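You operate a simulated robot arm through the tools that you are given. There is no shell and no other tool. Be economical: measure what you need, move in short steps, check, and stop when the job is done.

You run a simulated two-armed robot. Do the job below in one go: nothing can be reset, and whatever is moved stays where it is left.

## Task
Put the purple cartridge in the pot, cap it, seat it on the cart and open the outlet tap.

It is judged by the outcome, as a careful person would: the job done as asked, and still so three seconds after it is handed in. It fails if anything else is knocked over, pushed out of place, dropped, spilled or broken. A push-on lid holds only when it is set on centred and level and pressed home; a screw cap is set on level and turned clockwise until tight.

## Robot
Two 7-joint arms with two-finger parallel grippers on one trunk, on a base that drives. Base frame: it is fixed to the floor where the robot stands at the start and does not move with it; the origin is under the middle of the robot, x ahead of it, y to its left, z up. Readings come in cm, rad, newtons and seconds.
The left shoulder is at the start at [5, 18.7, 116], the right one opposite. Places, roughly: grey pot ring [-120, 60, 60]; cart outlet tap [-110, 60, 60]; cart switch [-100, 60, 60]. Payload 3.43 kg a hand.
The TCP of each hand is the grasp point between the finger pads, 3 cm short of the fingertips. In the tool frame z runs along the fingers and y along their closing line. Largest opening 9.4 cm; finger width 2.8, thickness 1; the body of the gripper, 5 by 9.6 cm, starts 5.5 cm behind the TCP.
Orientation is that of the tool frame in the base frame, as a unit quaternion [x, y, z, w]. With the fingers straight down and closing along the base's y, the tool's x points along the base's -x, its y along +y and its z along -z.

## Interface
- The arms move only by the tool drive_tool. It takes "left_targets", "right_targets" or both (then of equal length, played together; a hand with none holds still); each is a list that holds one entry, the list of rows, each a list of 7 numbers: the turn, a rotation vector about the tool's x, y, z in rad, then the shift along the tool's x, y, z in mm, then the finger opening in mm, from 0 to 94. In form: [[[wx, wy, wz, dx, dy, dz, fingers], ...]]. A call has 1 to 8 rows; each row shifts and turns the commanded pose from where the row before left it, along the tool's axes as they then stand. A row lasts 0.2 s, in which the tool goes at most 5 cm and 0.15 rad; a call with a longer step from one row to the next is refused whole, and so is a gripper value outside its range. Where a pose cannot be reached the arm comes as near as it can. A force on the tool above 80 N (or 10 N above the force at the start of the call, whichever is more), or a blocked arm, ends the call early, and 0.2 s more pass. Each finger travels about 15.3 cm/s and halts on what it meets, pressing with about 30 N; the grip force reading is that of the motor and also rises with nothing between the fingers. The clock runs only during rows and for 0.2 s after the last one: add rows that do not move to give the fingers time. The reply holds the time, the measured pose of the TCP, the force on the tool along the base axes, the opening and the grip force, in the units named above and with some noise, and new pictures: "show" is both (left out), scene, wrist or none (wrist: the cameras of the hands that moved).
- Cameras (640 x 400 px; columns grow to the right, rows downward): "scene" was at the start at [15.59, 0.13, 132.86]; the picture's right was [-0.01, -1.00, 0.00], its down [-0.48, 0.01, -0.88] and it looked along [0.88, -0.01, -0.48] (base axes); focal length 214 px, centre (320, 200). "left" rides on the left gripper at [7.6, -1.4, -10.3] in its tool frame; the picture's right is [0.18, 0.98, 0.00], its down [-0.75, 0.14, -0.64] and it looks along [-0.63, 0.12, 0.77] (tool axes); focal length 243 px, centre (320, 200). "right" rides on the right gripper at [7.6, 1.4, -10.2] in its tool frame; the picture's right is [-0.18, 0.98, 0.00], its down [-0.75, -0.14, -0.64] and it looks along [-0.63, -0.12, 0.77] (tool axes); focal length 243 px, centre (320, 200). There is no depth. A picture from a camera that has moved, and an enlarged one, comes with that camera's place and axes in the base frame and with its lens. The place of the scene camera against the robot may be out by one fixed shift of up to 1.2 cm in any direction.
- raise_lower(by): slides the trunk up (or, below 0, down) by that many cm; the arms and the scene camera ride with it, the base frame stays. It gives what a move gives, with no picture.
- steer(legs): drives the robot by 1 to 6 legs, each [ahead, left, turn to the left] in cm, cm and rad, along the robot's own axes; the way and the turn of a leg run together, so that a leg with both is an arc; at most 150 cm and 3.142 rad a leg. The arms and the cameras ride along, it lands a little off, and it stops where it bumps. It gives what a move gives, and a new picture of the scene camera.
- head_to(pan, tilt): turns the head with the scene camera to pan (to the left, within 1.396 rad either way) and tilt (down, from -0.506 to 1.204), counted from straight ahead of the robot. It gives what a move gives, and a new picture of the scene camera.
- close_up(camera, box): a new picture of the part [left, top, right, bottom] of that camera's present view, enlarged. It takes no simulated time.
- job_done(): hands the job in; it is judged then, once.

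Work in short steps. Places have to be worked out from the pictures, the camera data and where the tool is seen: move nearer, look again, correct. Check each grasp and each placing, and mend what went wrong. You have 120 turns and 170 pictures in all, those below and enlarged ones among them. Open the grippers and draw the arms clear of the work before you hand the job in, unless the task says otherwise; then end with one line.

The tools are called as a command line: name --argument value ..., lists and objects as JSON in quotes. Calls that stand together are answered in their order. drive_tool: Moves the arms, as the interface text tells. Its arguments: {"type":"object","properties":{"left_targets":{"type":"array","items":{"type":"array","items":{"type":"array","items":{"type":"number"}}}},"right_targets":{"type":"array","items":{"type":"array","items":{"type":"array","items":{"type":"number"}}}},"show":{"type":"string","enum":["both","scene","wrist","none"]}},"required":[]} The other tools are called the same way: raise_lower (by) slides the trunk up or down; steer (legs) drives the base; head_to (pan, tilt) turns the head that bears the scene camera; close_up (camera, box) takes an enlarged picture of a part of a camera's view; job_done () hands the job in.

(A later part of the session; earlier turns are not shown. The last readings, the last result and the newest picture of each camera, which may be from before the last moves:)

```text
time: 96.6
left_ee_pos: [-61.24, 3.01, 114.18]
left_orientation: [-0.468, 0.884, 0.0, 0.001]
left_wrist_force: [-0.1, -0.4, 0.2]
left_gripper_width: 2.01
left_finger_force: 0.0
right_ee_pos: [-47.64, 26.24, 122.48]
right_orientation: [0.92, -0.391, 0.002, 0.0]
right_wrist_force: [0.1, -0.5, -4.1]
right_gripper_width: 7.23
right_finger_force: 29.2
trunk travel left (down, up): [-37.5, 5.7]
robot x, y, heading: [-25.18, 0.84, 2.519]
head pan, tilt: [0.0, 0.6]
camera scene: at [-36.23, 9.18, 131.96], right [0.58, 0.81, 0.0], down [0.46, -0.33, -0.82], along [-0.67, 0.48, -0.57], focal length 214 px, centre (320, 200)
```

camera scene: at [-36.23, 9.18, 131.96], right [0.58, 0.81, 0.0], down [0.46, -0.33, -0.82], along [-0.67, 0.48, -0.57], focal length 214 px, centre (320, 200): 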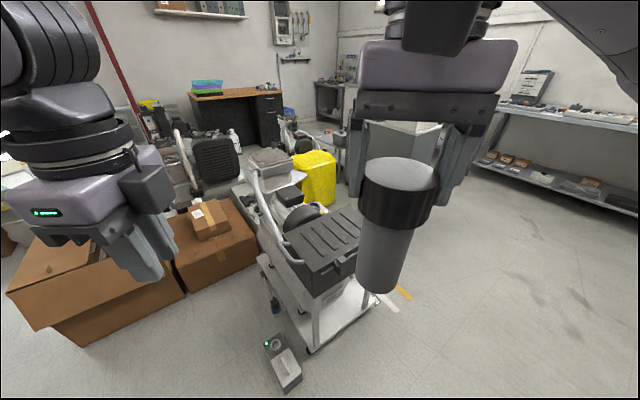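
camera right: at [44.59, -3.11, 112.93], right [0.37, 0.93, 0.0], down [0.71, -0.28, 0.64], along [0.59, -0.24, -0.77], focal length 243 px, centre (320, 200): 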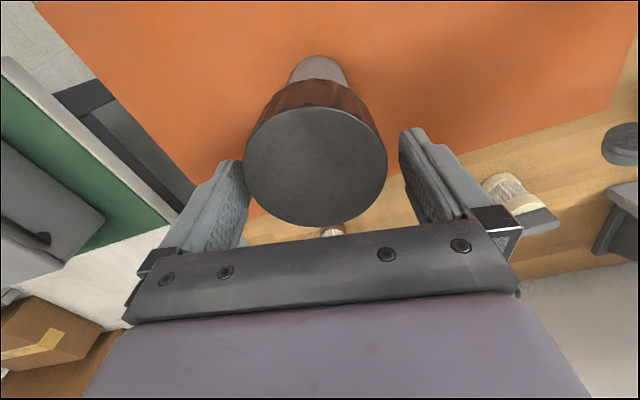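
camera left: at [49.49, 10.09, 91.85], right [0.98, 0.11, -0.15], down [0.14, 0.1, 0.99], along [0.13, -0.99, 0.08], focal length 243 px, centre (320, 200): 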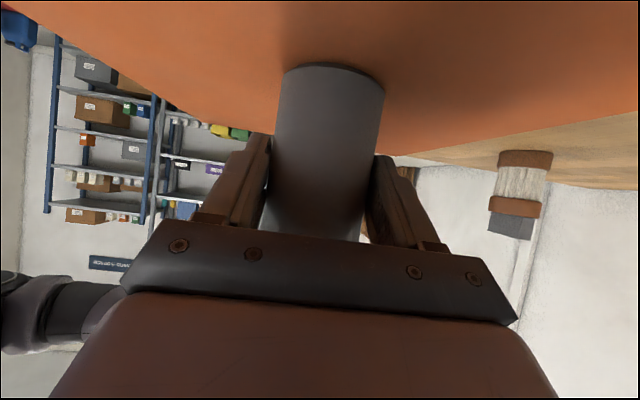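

I zoom in on the cart and on the grey unit with a ring and green light beside it.

close_up --camera "scene" --box '[230, 300, 340, 400]'

close_up --camera "scene" --box '[220, 130, 380, 260]'

close_up --camera "scene" --box '[230, 230, 390, 360]'

```text
4.00 times, centred on (285, 350) of scene
camera zoom: at [-36.23, 9.18, 131.96], right [0.58, 0.81, 0.0], down [0.46, -0.33, -0.82], along [-0.67, 0.48, -0.57], focal length 858 px, centre (460, -400)
```

zoom: 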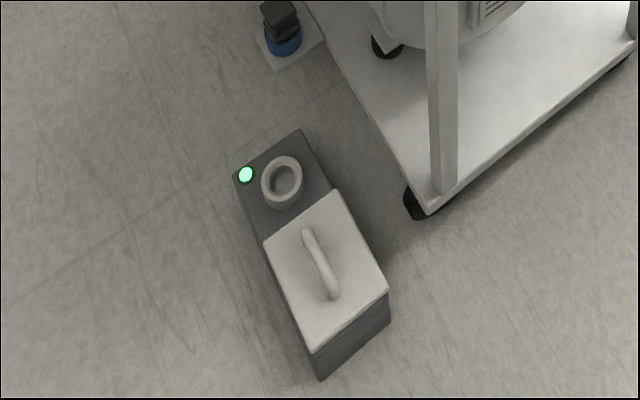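

```text
3.08 times, centred on (300, 195) of scene
camera zoom: at [-36.23, 9.18, 131.96], right [0.58, 0.81, 0.0], down [0.46, -0.33, -0.82], along [-0.67, 0.48, -0.57], focal length 660 px, centre (382, 215)
```

zoom: 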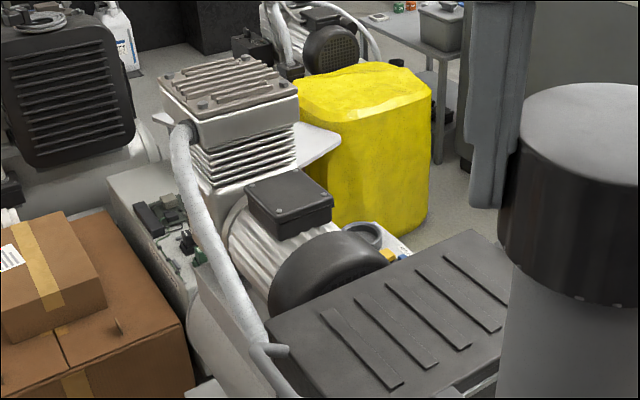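

```text
3.08 times, centred on (310, 295) of scene
camera zoom: at [-36.23, 9.18, 131.96], right [0.58, 0.81, 0.0], down [0.46, -0.33, -0.82], along [-0.67, 0.48, -0.57], focal length 660 px, centre (351, -92)
```

zoom: 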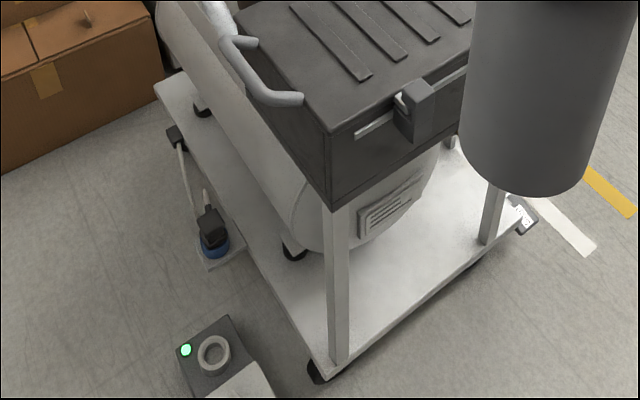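

The cart is an air-compressor trolley; the grey ring with a yellow-handled tap sits at about (-118, 62, 60), best reached from the cart's +y side. I drive straight to (-25, 108) and turn to face −y.

steer --legs '[[62, -87, 0], [0, 0, 2.19]]'

head_to --pan -0.9 --tilt 0.6

```text
time: 107.4
left_ee_pos: [-4.37, 77.04, 114.23]
left_orientation: [1.0, 0.018, -0.001, -0.003]
left_wrist_force: [0.0, -0.2, -0.3]
left_gripper_width: 2.0
left_finger_force: 0.0
right_ee_pos: [-31.04, 74.26, 122.48]
right_orientation: [0.766, 0.643, 0.001, 0.0]
right_wrist_force: [0.2, -0.3, -3.9]
right_gripper_width: 7.2
right_finger_force: 29.5
trunk travel left (down, up): [-37.5, 5.7]
robot x, y, heading: [-23.45, 107.88, -1.562]
head pan, tilt: [0.0, 0.6]
camera scene: at [-22.73, 93.51, 131.96], right [-1.0, -0.01, 0.0], down [-0.01, 0.57, -0.82], along [0.01, -0.82, -0.57], focal length 214 px, centre (320, 200)
```

scene: 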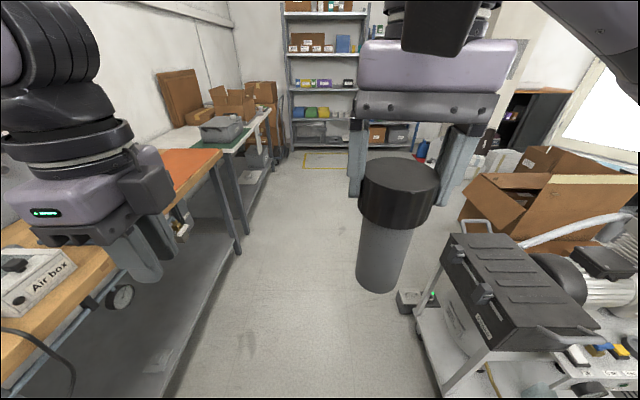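

```text
time: 108.6
left_ee_pos: [-4.38, 76.99, 114.27]
left_orientation: [1.0, 0.017, -0.001, -0.001]
left_wrist_force: [-0.2, -0.1, -0.2]
left_gripper_width: 2.01
left_finger_force: 0.1
right_ee_pos: [-30.93, 74.27, 122.42]
right_orientation: [0.765, 0.644, 0.0, 0.0]
right_wrist_force: [0.6, -0.1, -4.1]
right_gripper_width: 7.2
right_finger_force: 29.5
trunk travel left (down, up): [-37.5, 5.7]
robot x, y, heading: [-23.69, 107.61, -1.562]
head pan, tilt: [-0.901, 0.6]
camera scene: at [-29.69, 96.78, 131.96], right [-0.63, 0.78, 0.0], down [0.44, 0.36, -0.82], along [-0.64, -0.52, -0.57], focal length 214 px, centre (320, 200)
```

scene: 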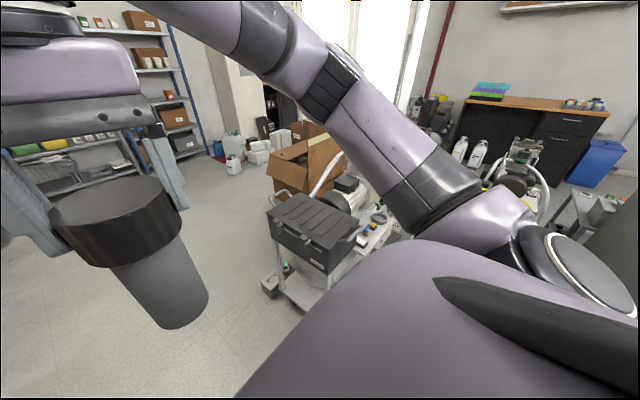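

I zoom on the ring and taps.

close_up --camera "scene" --box '[320, 180, 430, 270]'

```text
4.44 times, centred on (375, 225) of scene
camera zoom: at [-29.69, 96.78, 131.96], right [-0.63, 0.78, 0.0], down [0.44, 0.36, -0.82], along [-0.64, -0.52, -0.57], focal length 953 px, centre (76, 89)
```

zoom: 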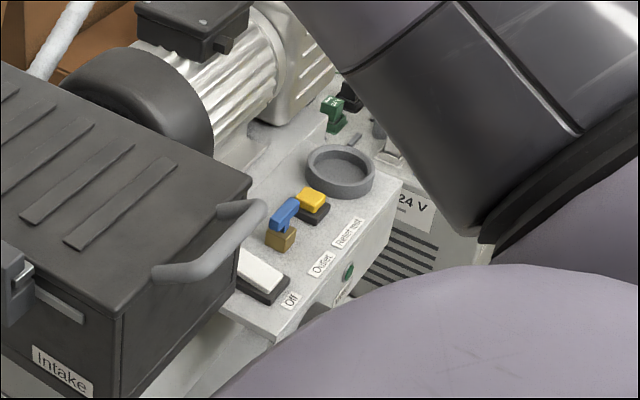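

Labels show "Outlet" at the blue lever (≈(-106,65)), the ring at ≈(-118,65), plus a yellow "Relief" button and white "Off" switch I must avoid. I strafe right to x≈-108.

steer --legs '[[-5, 0, 0], [0, -84, 0]]'

head_to --pan -0.1 --tilt 0.95

```text
time: 112.1
left_ee_pos: [-50.54, 81.9, 114.28]
left_orientation: [1.0, 0.02, 0.0, -0.001]
left_wrist_force: [0.1, 0.4, 0.1]
left_gripper_width: 1.97
left_finger_force: 0.1
right_ee_pos: [-77.09, 79.22, 122.37]
right_orientation: [0.763, 0.647, 0.0, 0.0]
right_wrist_force: [0.2, 0.2, -4.3]
right_gripper_width: 7.2
right_finger_force: 29.9
trunk travel left (down, up): [-37.5, 5.7]
robot x, y, heading: [-69.84, 112.73, -1.558]
head pan, tilt: [-0.901, 0.6]
stopped in leg 2: the robot was blocked; the commanded pose is now the measured one
camera scene: at [-76.0, 101.69, 131.95], right [-0.63, 0.78, 0.0], down [0.44, 0.36, -0.82], along [-0.64, -0.52, -0.57], focal length 214 px, centre (320, 200)
```

scene: 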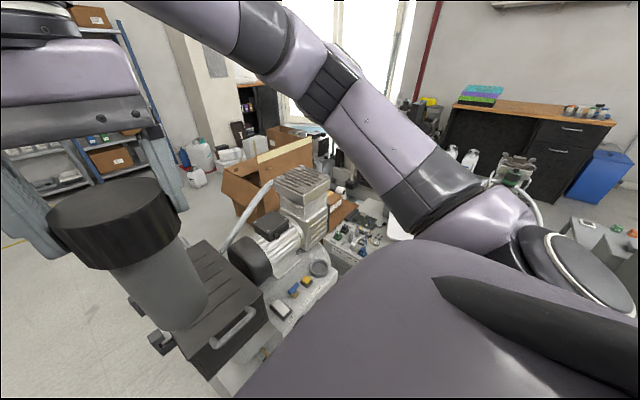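

```text
time: 113.2
left_ee_pos: [-50.43, 81.94, 114.16]
left_orientation: [1.0, 0.019, -0.001, -0.001]
left_wrist_force: [0.3, -0.4, 0.4]
left_gripper_width: 2.03
left_finger_force: 0.1
right_ee_pos: [-76.96, 79.22, 122.37]
right_orientation: [0.763, 0.646, 0.0, -0.001]
right_wrist_force: [0.2, 0.0, -4.1]
right_gripper_width: 7.23
right_finger_force: 29.6
trunk travel left (down, up): [-37.5, 5.7]
robot x, y, heading: [-69.85, 112.86, -1.557]
head pan, tilt: [-0.099, 0.949]
camera scene: at [-69.71, 100.06, 129.12], right [-1.0, 0.09, 0.0], down [0.07, 0.81, -0.58], along [-0.05, -0.58, -0.81], focal length 214 px, centre (320, 200)
```

scene: 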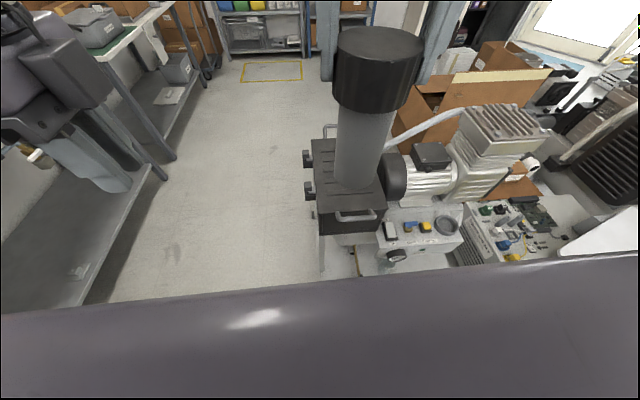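

The base got blocked at x≈-70. I look down along the right side to see what it touched.

head_to --pan -1.39 --tilt 0.9

head_to --pan -0.5 --tilt 1.2

```text
time: 114.7
left_ee_pos: [-50.51, 81.95, 114.31]
left_orientation: [1.0, 0.019, -0.001, -0.001]
left_wrist_force: [-1.0, -0.4, -0.3]
left_gripper_width: 1.98
left_finger_force: 0.0
right_ee_pos: [-76.98, 79.29, 122.38]
right_orientation: [0.763, 0.646, 0.001, -0.001]
right_wrist_force: [0.2, 0.1, -3.7]
right_gripper_width: 7.21
right_finger_force: 30.2
trunk travel left (down, up): [-37.5, 5.7]
robot x, y, heading: [-69.64, 112.67, -1.563]
head pan, tilt: [-1.389, 0.901]
camera scene: at [-76.47, 105.84, 129.48], right [-0.19, 0.98, 0.0], down [0.77, 0.15, -0.62], along [-0.61, -0.12, -0.78], focal length 214 px, centre (320, 200)
```

scene: 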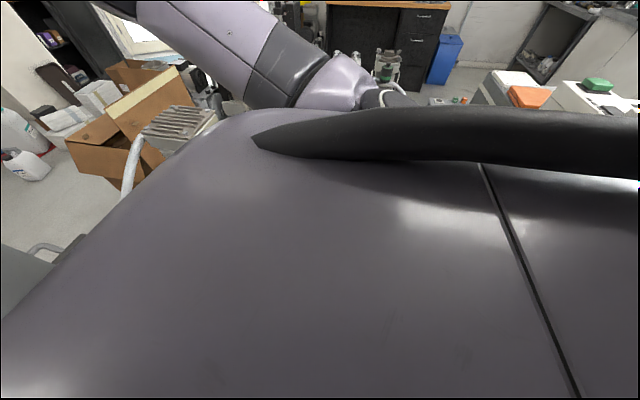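

```text
time: 115.9
left_ee_pos: [-50.46, 81.98, 114.27]
left_orientation: [1.0, 0.019, -0.001, -0.001]
left_wrist_force: [-0.2, 0.7, -0.2]
left_gripper_width: 2.04
left_finger_force: 0.1
right_ee_pos: [-77.08, 79.39, 122.4]
right_orientation: [0.763, 0.646, 0.001, -0.001]
right_wrist_force: [-0.9, 0.0, -4.9]
right_gripper_width: 7.2
right_finger_force: 29.8
trunk travel left (down, up): [-37.5, 5.7]
robot x, y, heading: [-69.7, 112.71, -1.561]
head pan, tilt: [-0.499, 1.201]
camera scene: at [-71.69, 102.36, 127.5], right [-0.88, 0.47, 0.0], down [0.44, 0.82, -0.36], along [-0.17, -0.32, -0.93], focal length 214 px, centre (320, 200)
```

scene: 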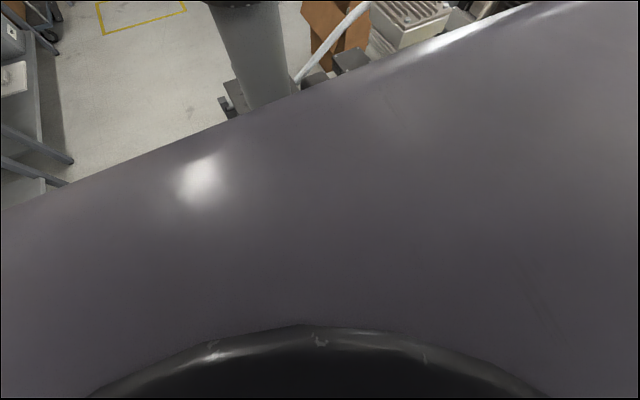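

The contact fits a round base of radius ~33 cm touching the cart's wheel plate corner (y≈80). I back off 3 cm and continue strafing.

steer --legs '[[-4, 0, 0], [0, -39, 0]]'

head_to --pan -0.1 --tilt 0.85

```text
time: 118.8
left_ee_pos: [-89.89, 85.55, 114.28]
left_orientation: [1.0, 0.017, 0.0, -0.001]
left_wrist_force: [-0.1, 0.2, -0.4]
left_gripper_width: 2.02
left_finger_force: 0.0
right_ee_pos: [-116.52, 82.8, 122.43]
right_orientation: [0.765, 0.644, 0.001, -0.001]
right_wrist_force: [0.2, 0.0, -3.9]
right_gripper_width: 7.2
right_finger_force: 30.2
trunk travel left (down, up): [-37.5, 5.7]
robot x, y, heading: [-109.23, 116.6, -1.561]
head pan, tilt: [-0.499, 1.201]
camera scene: at [-111.05, 105.94, 127.5], right [-0.88, 0.47, 0.0], down [0.44, 0.82, -0.36], along [-0.17, -0.32, -0.93], focal length 214 px, centre (320, 200)
```

scene: 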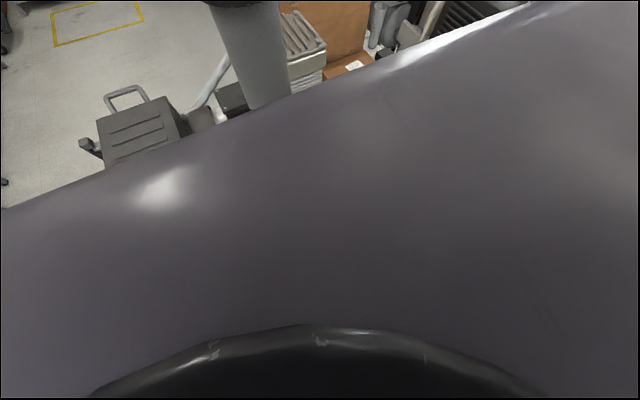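

```text
time: 119.7
left_ee_pos: [-89.86, 85.56, 114.24]
left_orientation: [1.0, 0.017, -0.002, -0.001]
left_wrist_force: [0.6, -0.5, -0.8]
left_gripper_width: 2.04
left_finger_force: 0.1
right_ee_pos: [-116.42, 82.96, 122.5]
right_orientation: [0.765, 0.645, 0.0, 0.0]
right_wrist_force: [0.5, 0.2, -4.2]
right_gripper_width: 7.2
right_finger_force: 30.4
trunk travel left (down, up): [-37.5, 5.7]
robot x, y, heading: [-108.68, 116.43, -1.558]
head pan, tilt: [-0.099, 0.85]
camera scene: at [-109.09, 103.09, 129.87], right [-1.0, 0.09, 0.0], down [0.07, 0.75, -0.66], along [-0.06, -0.66, -0.75], focal length 214 px, centre (320, 200)
```

scene: 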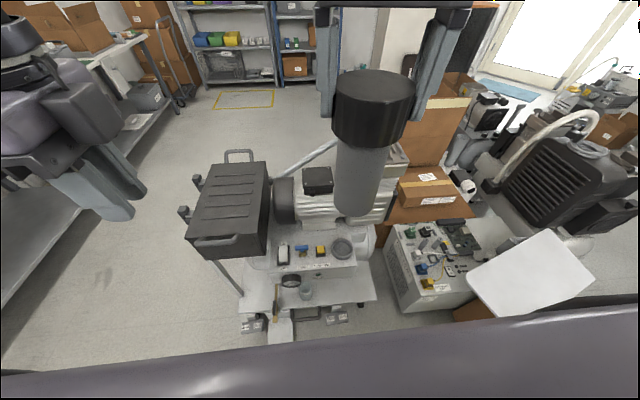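

Good view of the panel. I zoom on the ring, tap and switch.

close_up --camera "scene" --box '[260, 220, 370, 300]'

close_up --camera "right" --box '[0, 0, 640, 400]'

```text
5.00 times, centred on (315, 260) of scene
camera zoom: at [-109.09, 103.09, 129.87], right [-1.0, 0.09, 0.0], down [0.07, 0.75, -0.66], along [-0.06, -0.66, -0.75], focal length 1072 px, centre (345, -100)
```

zoom: 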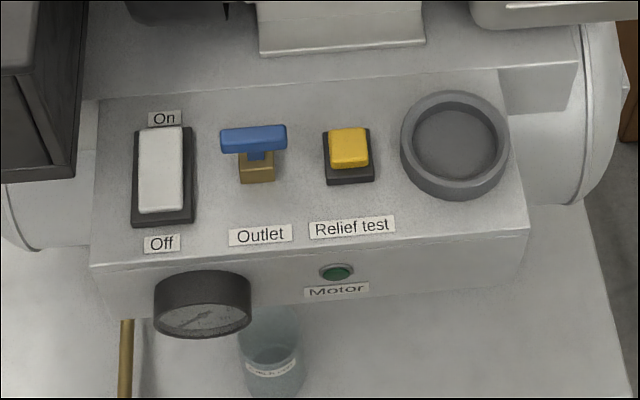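

```text
1.00 times, centred on (320, 200) of right
camera zoom: at [-113.78, 90.31, 132.64], right [0.94, -0.35, 0.0], down [-0.27, -0.72, 0.64], along [-0.22, -0.6, -0.77], focal length 243 px, centre (320, 200)
```

zoom: 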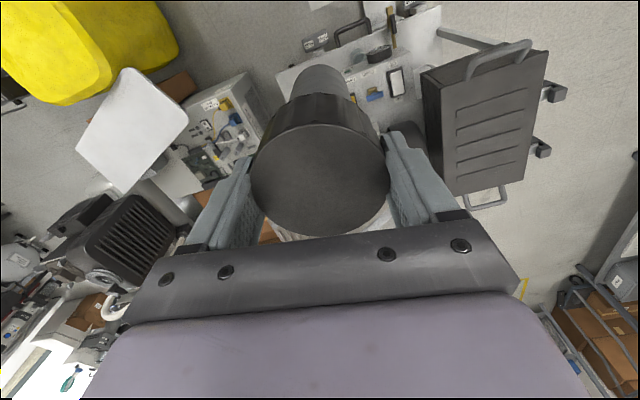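

The blue "Outlet" lever lies along x; the ring's bore (~6.3 cm) fits the pot snugly. I lower the trunk 15 cm, then bring the left hand camera over the panel for accurate triangulation.

raise_lower --by -15

drive_tool --left_targets '[[[0, 0, 0, -20, 30, 0, 20], [0, 0, 0, -20, 30, 0, 20], [0, 0, 0, -20, 30, 0, 20], [0, 0, 0, -20, 30, 0, 20], [0, 0, 0, 0, 0, 0, 20]]]' --show "both"

```text
time: 121.4
left_ee_pos: [-89.8, 85.5, 99.19]
left_orientation: [1.0, 0.017, 0.0, -0.001]
left_wrist_force: [-0.3, -0.7, 0.8]
left_gripper_width: 1.99
left_finger_force: 0.1
right_ee_pos: [-116.4, 82.88, 107.39]
right_orientation: [0.764, 0.645, 0.0, 0.0]
right_wrist_force: [-0.6, -0.3, -4.1]
right_gripper_width: 7.22
right_finger_force: 29.8
trunk travel left (down, up): [-22.5, 20.7]
robot x, y, heading: [-109.28, 116.55, -1.568]
head pan, tilt: [-0.099, 0.85]
```

```text
time: 122.6
left_ee_pos: [-97.48, 73.15, 99.2]
left_orientation: [1.0, 0.018, 0.001, -0.002]
left_wrist_force: [0.6, 0.5, 0.4]
left_gripper_width: 2.0
left_finger_force: 0.0
right_ee_pos: [-116.5, 83.03, 107.46]
right_orientation: [0.764, 0.645, 0.0, -0.001]
right_wrist_force: [0.4, -0.2, -4.6]
right_gripper_width: 7.18
right_finger_force: 29.8
trunk travel left (down, up): [-22.5, 20.7]
robot x, y, heading: [-109.09, 116.5, -1.562]
head pan, tilt: [-0.099, 0.85]
camera scene: at [-109.08, 103.09, 114.87], right [-1.0, 0.09, 0.0], down [0.07, 0.75, -0.66], along [-0.06, -0.66, -0.75], focal length 214 px, centre (320, 200)
camera left: at [-89.85, 74.87, 109.44], right [0.22, -0.98, 0.0], down [-0.75, -0.17, 0.64], along [-0.63, -0.14, -0.77], focal length 243 px, centre (320, 200)
```

scene: 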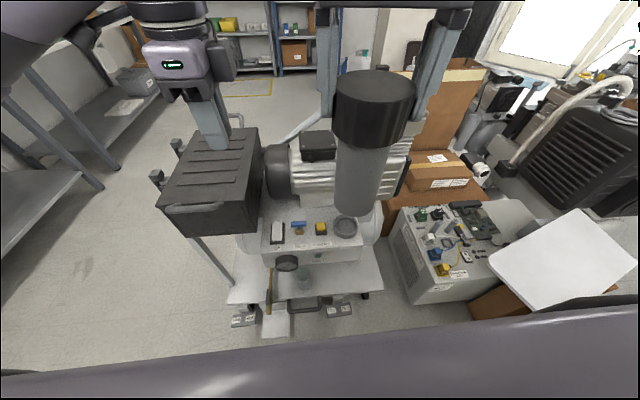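
left: 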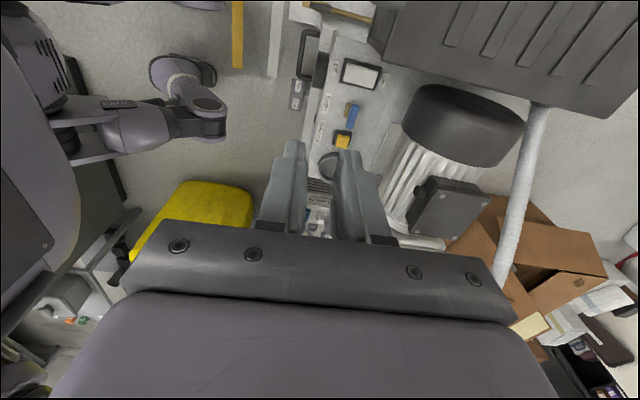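

The ring shows between the left fingers. I shift 7 cm further −x to see it unobstructed.

drive_tool --left_targets '[[[0, 0, 0, -35, 20, 0, 80], [0, 0, 0, -35, 20, 0, 94], [0, 0, 0, 0, 0, 0, 94]]]' --show "wrist"

close_up --camera "left" --box '[240, 0, 420, 180]'

close_up --camera "scene" --box '[250, 205, 370, 285]'

```text
time: 123.4
left_ee_pos: [-104.35, 69.0, 99.22]
left_orientation: [1.0, 0.017, -0.001, -0.001]
left_wrist_force: [-0.1, -0.3, -0.6]
left_gripper_width: 9.4
left_finger_force: 0.0
right_ee_pos: [-116.4, 82.96, 107.52]
right_orientation: [0.765, 0.644, 0.001, -0.001]
right_wrist_force: [0.4, -0.1, -4.1]
right_gripper_width: 7.2
right_finger_force: 30.1
trunk travel left (down, up): [-22.5, 20.7]
robot x, y, heading: [-109.02, 116.45, -1.564]
head pan, tilt: [-0.099, 0.85]
camera left: at [-96.76, 70.62, 109.49], right [0.22, -0.98, 0.0], down [-0.75, -0.17, 0.64], along [-0.63, -0.14, -0.77], focal length 243 px, centre (320, 200)
```

left: 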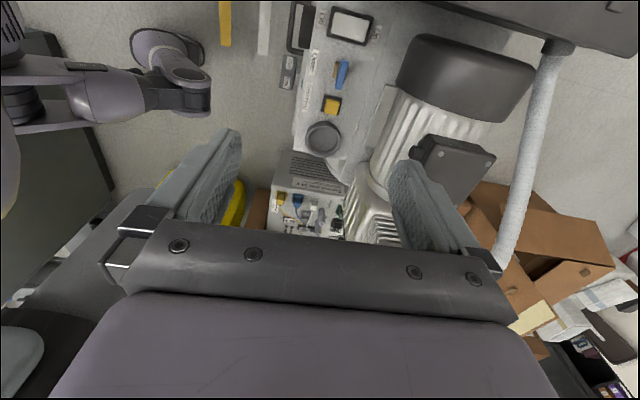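

```text
2.22 times, centred on (330, 90) of left
camera zoom: at [-96.76, 70.62, 109.49], right [0.22, -0.98, 0.0], down [-0.75, -0.17, 0.64], along [-0.63, -0.14, -0.77], focal length 539 px, centre (298, 444)
```

zoom: 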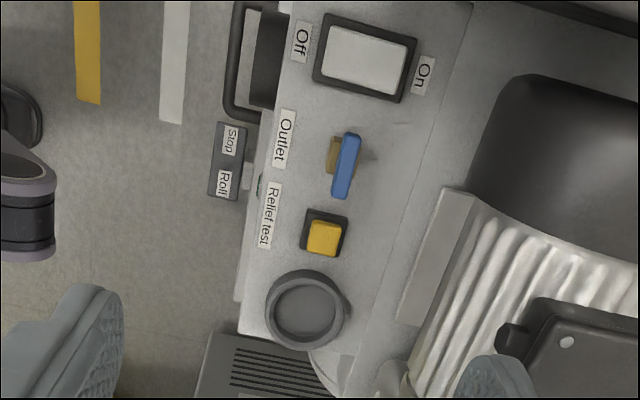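

```text
5.00 times, centred on (310, 245) of scene
camera zoom: at [-109.07, 103.09, 114.87], right [-1.0, 0.09, 0.0], down [0.07, 0.75, -0.66], along [-0.06, -0.66, -0.75], focal length 1072 px, centre (370, -25)
```

zoom: 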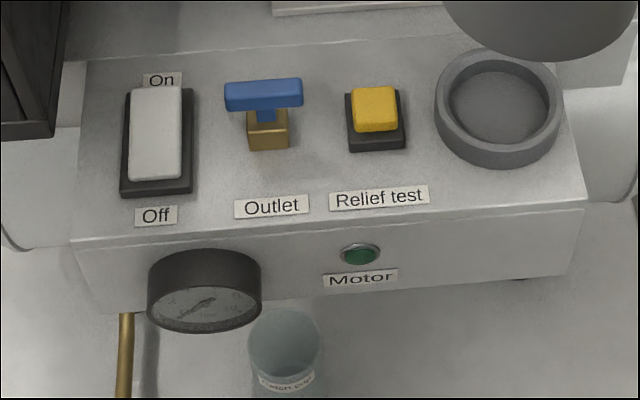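

Combining views, the ring top is at about (-120.8, 64.7, 57.6). I bring the pot over it with its bottom at about z 72.

drive_tool --right_targets '[[[0, 0, 0, -37, -2, 0, 50], [0, 0, 0, -37, -2, 0, 50], [0, 0, 0, -38, -2, 0, 50], [0, 0, 0, -38, -3, 0, 50], [0, 0, 0, -38, -3, 0, 50], [0, 0, 0, 0, 0, 45, 50], [0, 0, 0, 0, 0, 45, 50], [0, 0, 0, 0, 0, 45, 50]]]' --show "none"

drive_tool --right_targets '[[[0, 0, 0, 0, 0, 40, 50], [0, 0, 0, 0, 0, 25, 50], [0, 0, 0, 0, 0, 0, 50]]]' --left_targets '[[[0, 0, 0, 0, 0, 0, 94], [0, 0, 0, 0, 0, 0, 94], [0, 0, 0, 0, 0, 0, 94]]]' --show "both"

```text
time: 125.2
left_ee_pos: [-104.36, 68.96, 99.19]
left_orientation: [1.0, 0.017, -0.001, -0.002]
left_wrist_force: [0.4, 0.0, 0.0]
left_gripper_width: 9.39
left_finger_force: 0.0
right_ee_pos: [-120.75, 64.63, 93.92]
right_orientation: [0.765, 0.644, 0.001, 0.0]
right_wrist_force: [0.0, -0.1, -3.8]
right_gripper_width: 7.21
right_finger_force: 29.6
trunk travel left (down, up): [-22.5, 20.7]
robot x, y, heading: [-109.06, 116.67, -1.558]
head pan, tilt: [-0.099, 0.85]
```

```text
time: 126.0
left_ee_pos: [-104.34, 68.91, 99.17]
left_orientation: [1.0, 0.017, 0.0, -0.001]
left_wrist_force: [-0.3, -0.4, 0.5]
left_gripper_width: 9.38
left_finger_force: 0.0
right_ee_pos: [-120.84, 64.61, 87.36]
right_orientation: [0.765, 0.644, 0.001, -0.001]
right_wrist_force: [0.3, -0.1, -4.5]
right_gripper_width: 7.19
right_finger_force: 30.3
trunk travel left (down, up): [-22.5, 20.7]
robot x, y, heading: [-109.02, 116.18, -1.565]
head pan, tilt: [-0.099, 0.85]
camera scene: at [-109.08, 103.08, 114.87], right [-1.0, 0.09, 0.0], down [0.07, 0.75, -0.66], along [-0.06, -0.66, -0.75], focal length 214 px, centre (320, 200)
camera right: at [-118.13, 72.0, 97.55], right [0.94, -0.35, 0.0], down [-0.27, -0.72, 0.64], along [-0.22, -0.6, -0.77], focal length 243 px, centre (320, 200)
camera left: at [-96.74, 70.63, 109.48], right [0.22, -0.98, 0.0], down [-0.75, -0.17, 0.64], along [-0.63, -0.14, -0.77], focal length 243 px, centre (320, 200)
```

scene: 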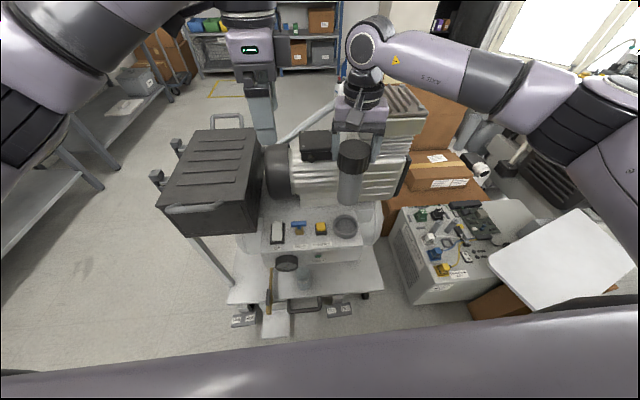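
right: 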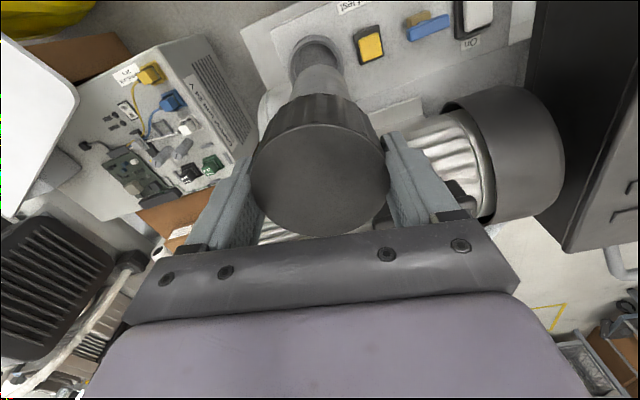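
left: 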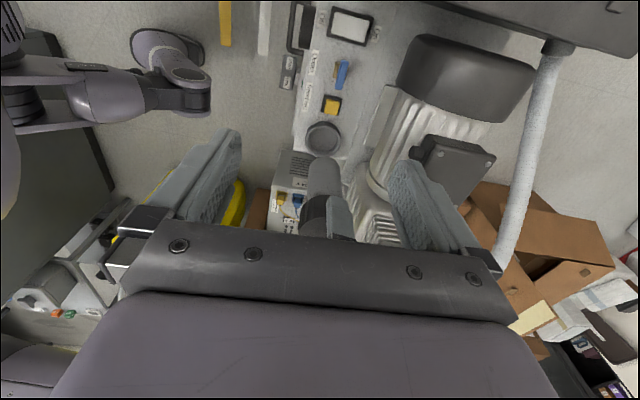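

I zoom in on both views to check alignment.

close_up --camera "scene" --box '[305, 130, 395, 250]'

close_up --camera "left" --box '[280, 100, 370, 240]'

```text
3.33 times, centred on (350, 190) of scene
camera zoom: at [-109.08, 103.08, 114.87], right [-1.0, 0.09, 0.0], down [0.07, 0.75, -0.66], along [-0.06, -0.66, -0.75], focal length 715 px, centre (220, 233)
```

zoom: 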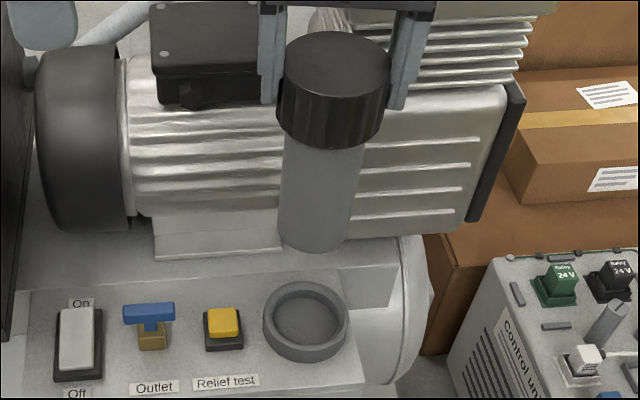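

```text
2.86 times, centred on (325, 170) of left
camera zoom: at [-96.74, 70.63, 109.48], right [0.22, -0.98, 0.0], down [-0.75, -0.17, 0.64], along [-0.63, -0.14, -0.77], focal length 693 px, centre (306, 286)
```

zoom: 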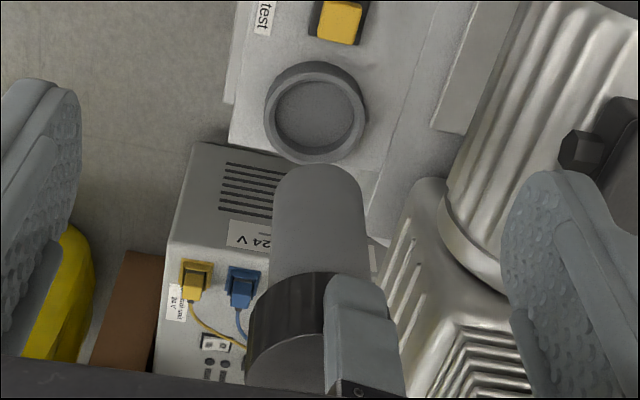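

Y is aligned; the pot needs about 6 mm more −x. I correct and lower to just above the ring.

drive_tool --right_targets '[[[0, 0, 0, -1, -6, 0, 50], [0, 0, 0, 0, 0, 40, 50], [0, 0, 0, 0, 0, 40, 50], [0, 0, 0, 0, 0, 25, 50], [0, 0, 0, 0, 0, 0, 50]]]' --show "none"

close_up --camera "scene" --box '[305, 150, 395, 250]'

close_up --camera "left" --box '[280, 80, 370, 200]'

```text
time: 127.2
left_ee_pos: [-104.32, 68.93, 99.24]
left_orientation: [1.0, 0.018, -0.001, -0.001]
left_wrist_force: [0.4, 1.1, 0.4]
left_gripper_width: 9.43
left_finger_force: 0.0
right_ee_pos: [-121.51, 64.72, 76.77]
right_orientation: [0.764, 0.645, 0.0, 0.0]
right_wrist_force: [0.2, -0.1, -3.9]
right_gripper_width: 7.21
right_finger_force: 29.8
trunk travel left (down, up): [-22.5, 20.7]
robot x, y, heading: [-109.19, 116.6, -1.563]
head pan, tilt: [-0.099, 0.85]
```

```text
4.00 times, centred on (350, 200) of scene
camera zoom: at [-109.08, 103.07, 114.87], right [-1.0, 0.09, 0.0], down [0.07, 0.75, -0.66], along [-0.06, -0.66, -0.75], focal length 858 px, centre (200, 200)
```

zoom: 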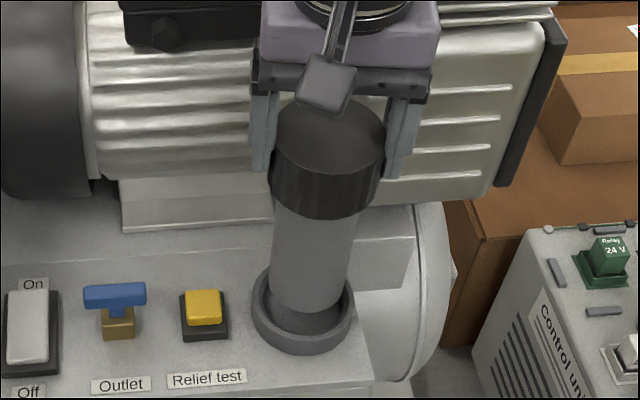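

```text
3.33 times, centred on (325, 140) of left
camera zoom: at [-96.74, 70.62, 109.48], right [0.22, -0.98, 0.0], down [-0.75, -0.17, 0.64], along [-0.63, -0.14, -0.77], focal length 809 px, centre (303, 400)
```

zoom: 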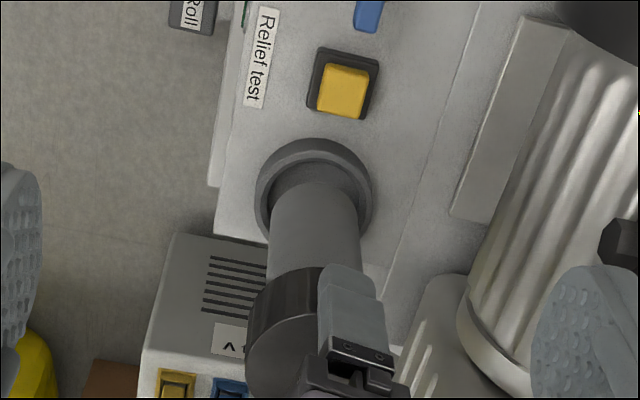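

Nearly centred; I nudge 1.5 mm +x and lower slowly into the ring until contact.

drive_tool --right_targets '[[[0, 0, 0, 0, 1.5, 10, 50], [0, 0, 0, 0, 0, 8, 50], [0, 0, 0, 0, 0, 6, 50], [0, 0, 0, 0, 0, 5, 50], [0, 0, 0, 0, 0, 0, 50]]]' --show "none"

close_up --camera "scene" --box '[305, 150, 395, 250]'

close_up --camera "left" --box '[280, 80, 370, 200]'

```text
time: 128.4
left_ee_pos: [-104.29, 68.9, 99.11]
left_orientation: [1.0, 0.017, -0.001, -0.001]
left_wrist_force: [-0.2, 0.5, -0.7]
left_gripper_width: 9.42
left_finger_force: 0.1
right_ee_pos: [-121.32, 64.59, 73.9]
right_orientation: [0.764, 0.645, 0.001, -0.001]
right_wrist_force: [0.0, 0.7, -5.4]
right_gripper_width: 7.22
right_finger_force: 30.2
trunk travel left (down, up): [-22.5, 20.7]
robot x, y, heading: [-109.36, 116.32, -1.565]
head pan, tilt: [-0.099, 0.85]
```

```text
4.00 times, centred on (350, 200) of scene
camera zoom: at [-109.08, 103.07, 114.87], right [-1.0, 0.09, 0.0], down [0.07, 0.75, -0.66], along [-0.06, -0.66, -0.75], focal length 858 px, centre (200, 200)
```

zoom: 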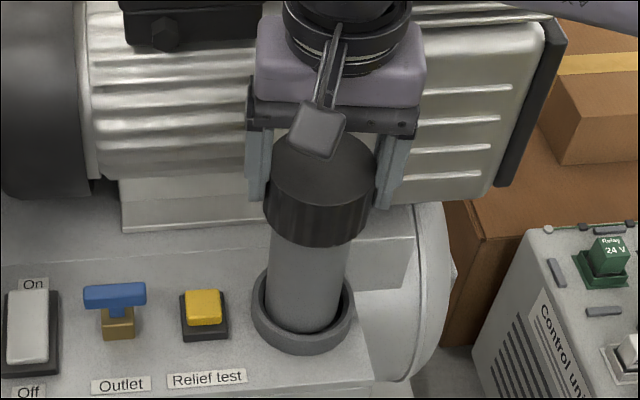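

```text
3.33 times, centred on (325, 140) of left
camera zoom: at [-96.74, 70.62, 109.48], right [0.22, -0.98, 0.0], down [-0.75, -0.17, 0.64], along [-0.63, -0.14, -0.77], focal length 809 px, centre (303, 400)
```

zoom: 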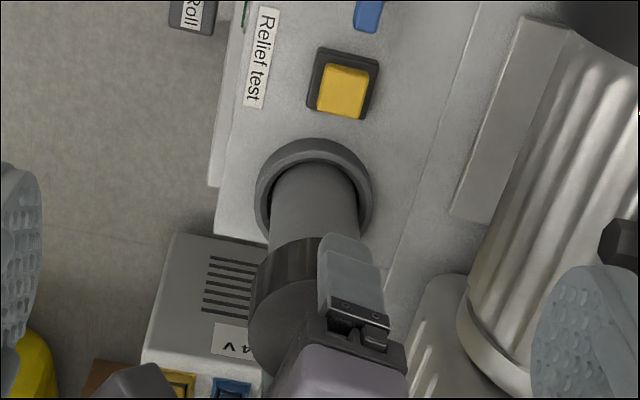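

The pot has entered the ring with no side force. I keep lowering in small steps until it rests.

drive_tool --right_targets '[[[0, 0, 0, 0, 0, 4, 50], [0, 0, 0, 0, 0, 4, 50], [0, 0, 0, 0, 0, 4, 50], [0, 0, 0, 0, 0, 4, 50], [0, 0, 0, 0, 0, 0, 50]]]' --show "none"

close_up --camera "scene" --box '[305, 150, 395, 250]'

```text
time: 129.6
left_ee_pos: [-104.28, 69.18, 99.28]
left_orientation: [1.0, 0.017, -0.001, 0.0]
left_wrist_force: [-0.4, -0.1, -0.2]
left_gripper_width: 9.38
left_finger_force: 0.0
right_ee_pos: [-121.11, 64.64, 73.01]
right_orientation: [0.765, 0.645, -0.002, 0.004]
right_wrist_force: [-4.4, 2.6, 34.7]
right_gripper_width: 7.23
right_finger_force: 29.6
trunk travel left (down, up): [-22.5, 20.7]
robot x, y, heading: [-109.24, 116.39, -1.558]
head pan, tilt: [-0.099, 0.85]
```

```text
4.00 times, centred on (350, 200) of scene
camera zoom: at [-109.04, 103.37, 114.96], right [-1.0, 0.09, 0.0], down [0.07, 0.75, -0.66], along [-0.06, -0.66, -0.75], focal length 858 px, centre (200, 200)
```

zoom: 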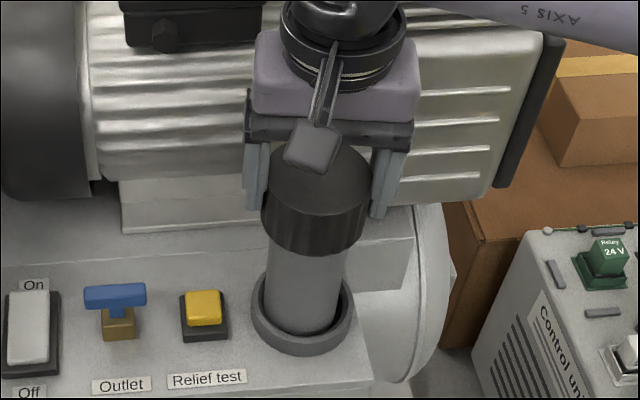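

The pot is seated on the ring floor (35 N at TCP z 73.0). I relax the push, then open the fingers.

drive_tool --right_targets '[[[0, 0, 0, 0, 0, -9, 50], [0, 0, 0, 0, 0, 0, 50], [0, 0, 0, 0, 0, 0, 80], [0, 0, 0, 0, 0, 0, 94], [0, 0, 0, 0, 0, 0, 94]]]' --show "wrist"

close_up --camera "scene" --box '[305, 150, 395, 250]'

close_up --camera "left" --box '[290, 100, 360, 190]'

```text
time: 130.8
left_ee_pos: [-104.38, 68.92, 99.27]
left_orientation: [1.0, 0.018, -0.001, 0.0]
left_wrist_force: [-0.1, 0.1, 0.3]
left_gripper_width: 9.39
left_finger_force: 0.0
right_ee_pos: [-121.23, 64.71, 73.31]
right_orientation: [0.764, 0.645, 0.001, -0.001]
right_wrist_force: [-0.4, 0.4, 0.2]
right_gripper_width: 9.42
right_finger_force: 0.0
trunk travel left (down, up): [-22.5, 20.7]
robot x, y, heading: [-109.06, 116.43, -1.562]
head pan, tilt: [-0.099, 0.85]
camera right: at [-118.58, 72.03, 83.51], right [0.94, -0.35, 0.0], down [-0.27, -0.72, 0.64], along [-0.22, -0.6, -0.77], focal length 243 px, centre (320, 200)
```

right: 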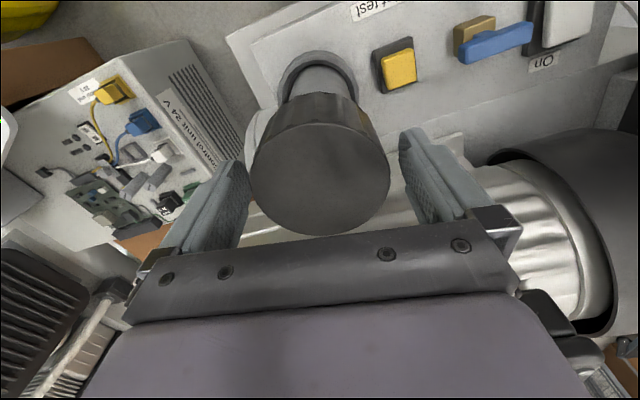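

```text
4.00 times, centred on (350, 200) of scene
camera zoom: at [-109.07, 103.11, 114.87], right [-1.0, 0.09, 0.0], down [0.07, 0.75, -0.66], along [-0.06, -0.66, -0.75], focal length 858 px, centre (200, 200)
```

zoom: 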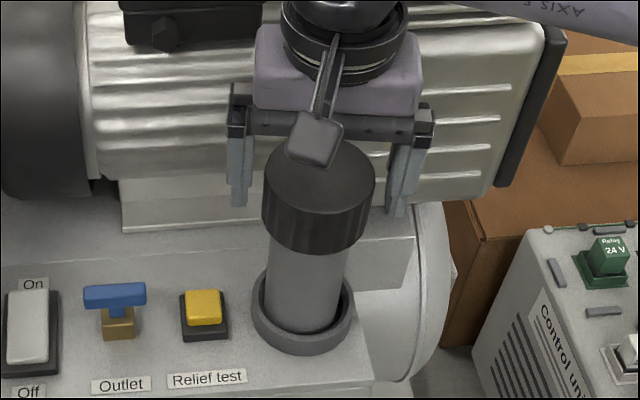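

```text
4.44 times, centred on (325, 145) of left
camera zoom: at [-96.73, 70.65, 109.49], right [0.22, -0.98, 0.0], down [-0.75, -0.17, 0.64], along [-0.63, -0.14, -0.77], focal length 1078 px, centre (298, 444)
```

zoom: 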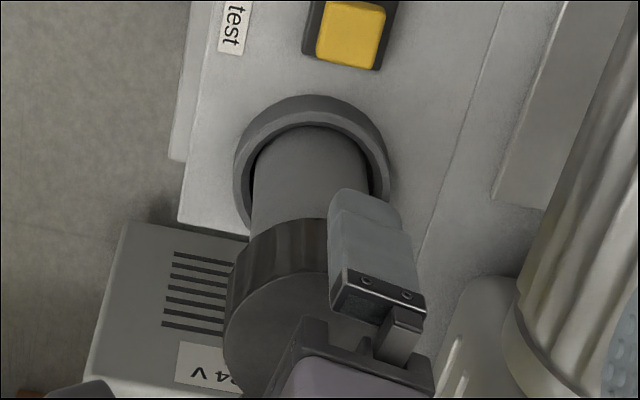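

The pot stands upright and free in the ring. I raise the right hand straight up and draw it back.

drive_tool --right_targets '[[[0, 0, 0, 0, 0, -15, 94], [0, 0, 0, 0, 0, -30, 94], [0, 0, 0, 0, 0, -45, 94], [0, 0, 0, 0, 0, -45, 94], [0, 0, 0, 0, 0, -45, 94], [0, 0, 0, 40, -20, -10, 94], [0, 0, 0, 40, -20, 0, 94], [0, 0, 0, 40, -20, 0, 94]]]' --show "scene"

drive_tool --left_targets '[[[0, 0, 0, -10, 20, 40, 94], [0, 0, 0, -10, 20, 40, 94], [0, 0, 0, 0, 0, 40, 94], [0, 0, 0, 0, 0, 40, 94], [0, 0, 0, 0, 0, 0, 94]]]' --show "wrist"

```text
time: 132.6
left_ee_pos: [-104.4, 68.85, 99.31]
left_orientation: [1.0, 0.018, -0.001, 0.0]
left_wrist_force: [0.4, -0.7, 0.2]
left_gripper_width: 9.41
left_finger_force: 0.1
right_ee_pos: [-125.11, 77.59, 92.45]
right_orientation: [0.765, 0.644, 0.001, -0.001]
right_wrist_force: [0.0, -0.3, -0.2]
right_gripper_width: 9.41
right_finger_force: 0.0
trunk travel left (down, up): [-22.5, 20.7]
robot x, y, heading: [-108.88, 116.3, -1.564]
head pan, tilt: [-0.099, 0.85]
camera scene: at [-109.08, 103.12, 114.88], right [-1.0, 0.09, 0.0], down [0.07, 0.75, -0.66], along [-0.06, -0.66, -0.75], focal length 214 px, centre (320, 200)
```

scene: 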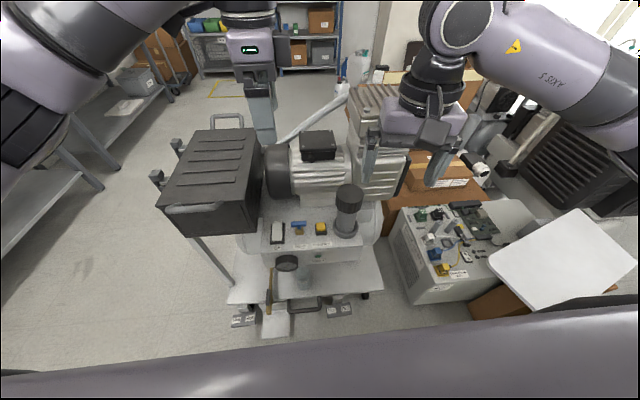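

```text
time: 133.8
left_ee_pos: [-106.04, 64.96, 83.23]
left_orientation: [1.0, 0.017, -0.001, -0.001]
left_wrist_force: [0.1, -0.4, 0.2]
left_gripper_width: 9.38
left_finger_force: 0.0
right_ee_pos: [-125.07, 77.48, 92.46]
right_orientation: [0.764, 0.645, 0.0, 0.0]
right_wrist_force: [0.0, -0.1, 0.6]
right_gripper_width: 9.4
right_finger_force: 0.2
trunk travel left (down, up): [-22.5, 20.7]
robot x, y, heading: [-109.06, 116.25, -1.562]
head pan, tilt: [-0.099, 0.85]
camera left: at [-98.48, 66.7, 93.52], right [0.22, -0.98, 0.0], down [-0.75, -0.17, 0.64], along [-0.63, -0.14, -0.77], focal length 243 px, centre (320, 200)
```

left: 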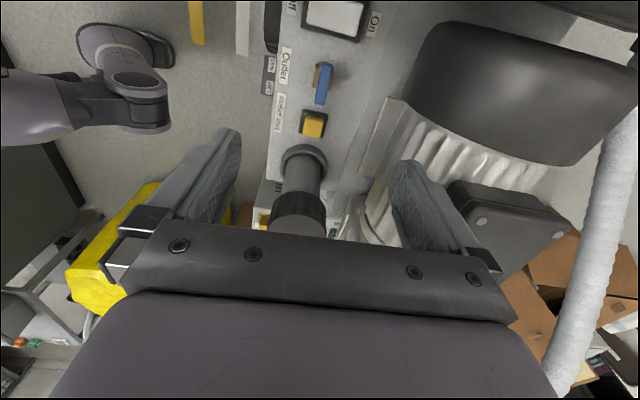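

The handle's centre is about (-106.2, 64.6, 62.5). I narrow the fingers, centre, and descend to TCP z≈71 for a closer look.

drive_tool --left_targets '[[[0, 0, 0, 0, 3, 40, 40], [0, 0, 0, 0, 0, 40, 40], [0, 0, 0, 0, 0, 40, 40], [0, 0, 0, 0, 0, 0, 40]]]' --show "wrist"

close_up --camera "left" --box '[250, 60, 410, 220]'

close_up --camera "scene" --box '[250, 160, 370, 250]'

```text
time: 134.8
left_ee_pos: [-106.14, 64.52, 71.21]
left_orientation: [1.0, 0.018, -0.001, -0.001]
left_wrist_force: [-0.2, 0.3, -0.4]
left_gripper_width: 3.99
left_finger_force: 0.2
right_ee_pos: [-125.02, 77.41, 92.41]
right_orientation: [0.764, 0.645, 0.001, -0.001]
right_wrist_force: [0.6, 0.2, 1.3]
right_gripper_width: 9.41
right_finger_force: 0.1
trunk travel left (down, up): [-22.5, 20.7]
robot x, y, heading: [-108.88, 116.53, -1.563]
head pan, tilt: [-0.099, 0.85]
camera left: at [-98.61, 66.32, 81.39], right [0.22, -0.98, 0.0], down [-0.75, -0.17, 0.64], along [-0.63, -0.14, -0.77], focal length 243 px, centre (320, 200)
```

left: 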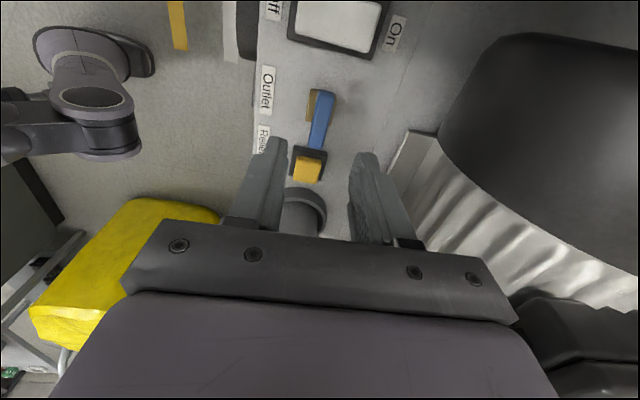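

```text
2.50 times, centred on (330, 140) of left
camera zoom: at [-98.61, 66.32, 81.39], right [0.22, -0.98, 0.0], down [-0.75, -0.17, 0.64], along [-0.63, -0.14, -0.77], focal length 606 px, centre (295, 350)
```

zoom: 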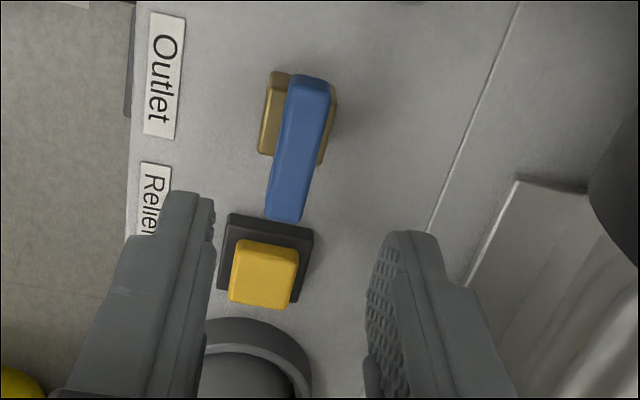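

```text
4.44 times, centred on (310, 205) of scene
camera zoom: at [-109.07, 103.1, 114.87], right [-1.0, 0.09, 0.0], down [0.07, 0.75, -0.66], along [-0.06, -0.66, -0.75], focal length 953 px, centre (364, 178)
```

zoom: 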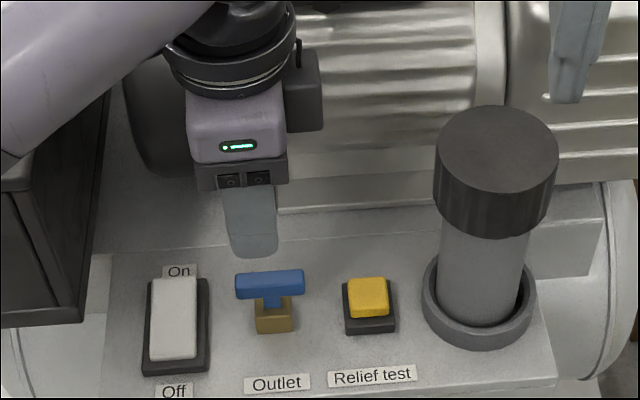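

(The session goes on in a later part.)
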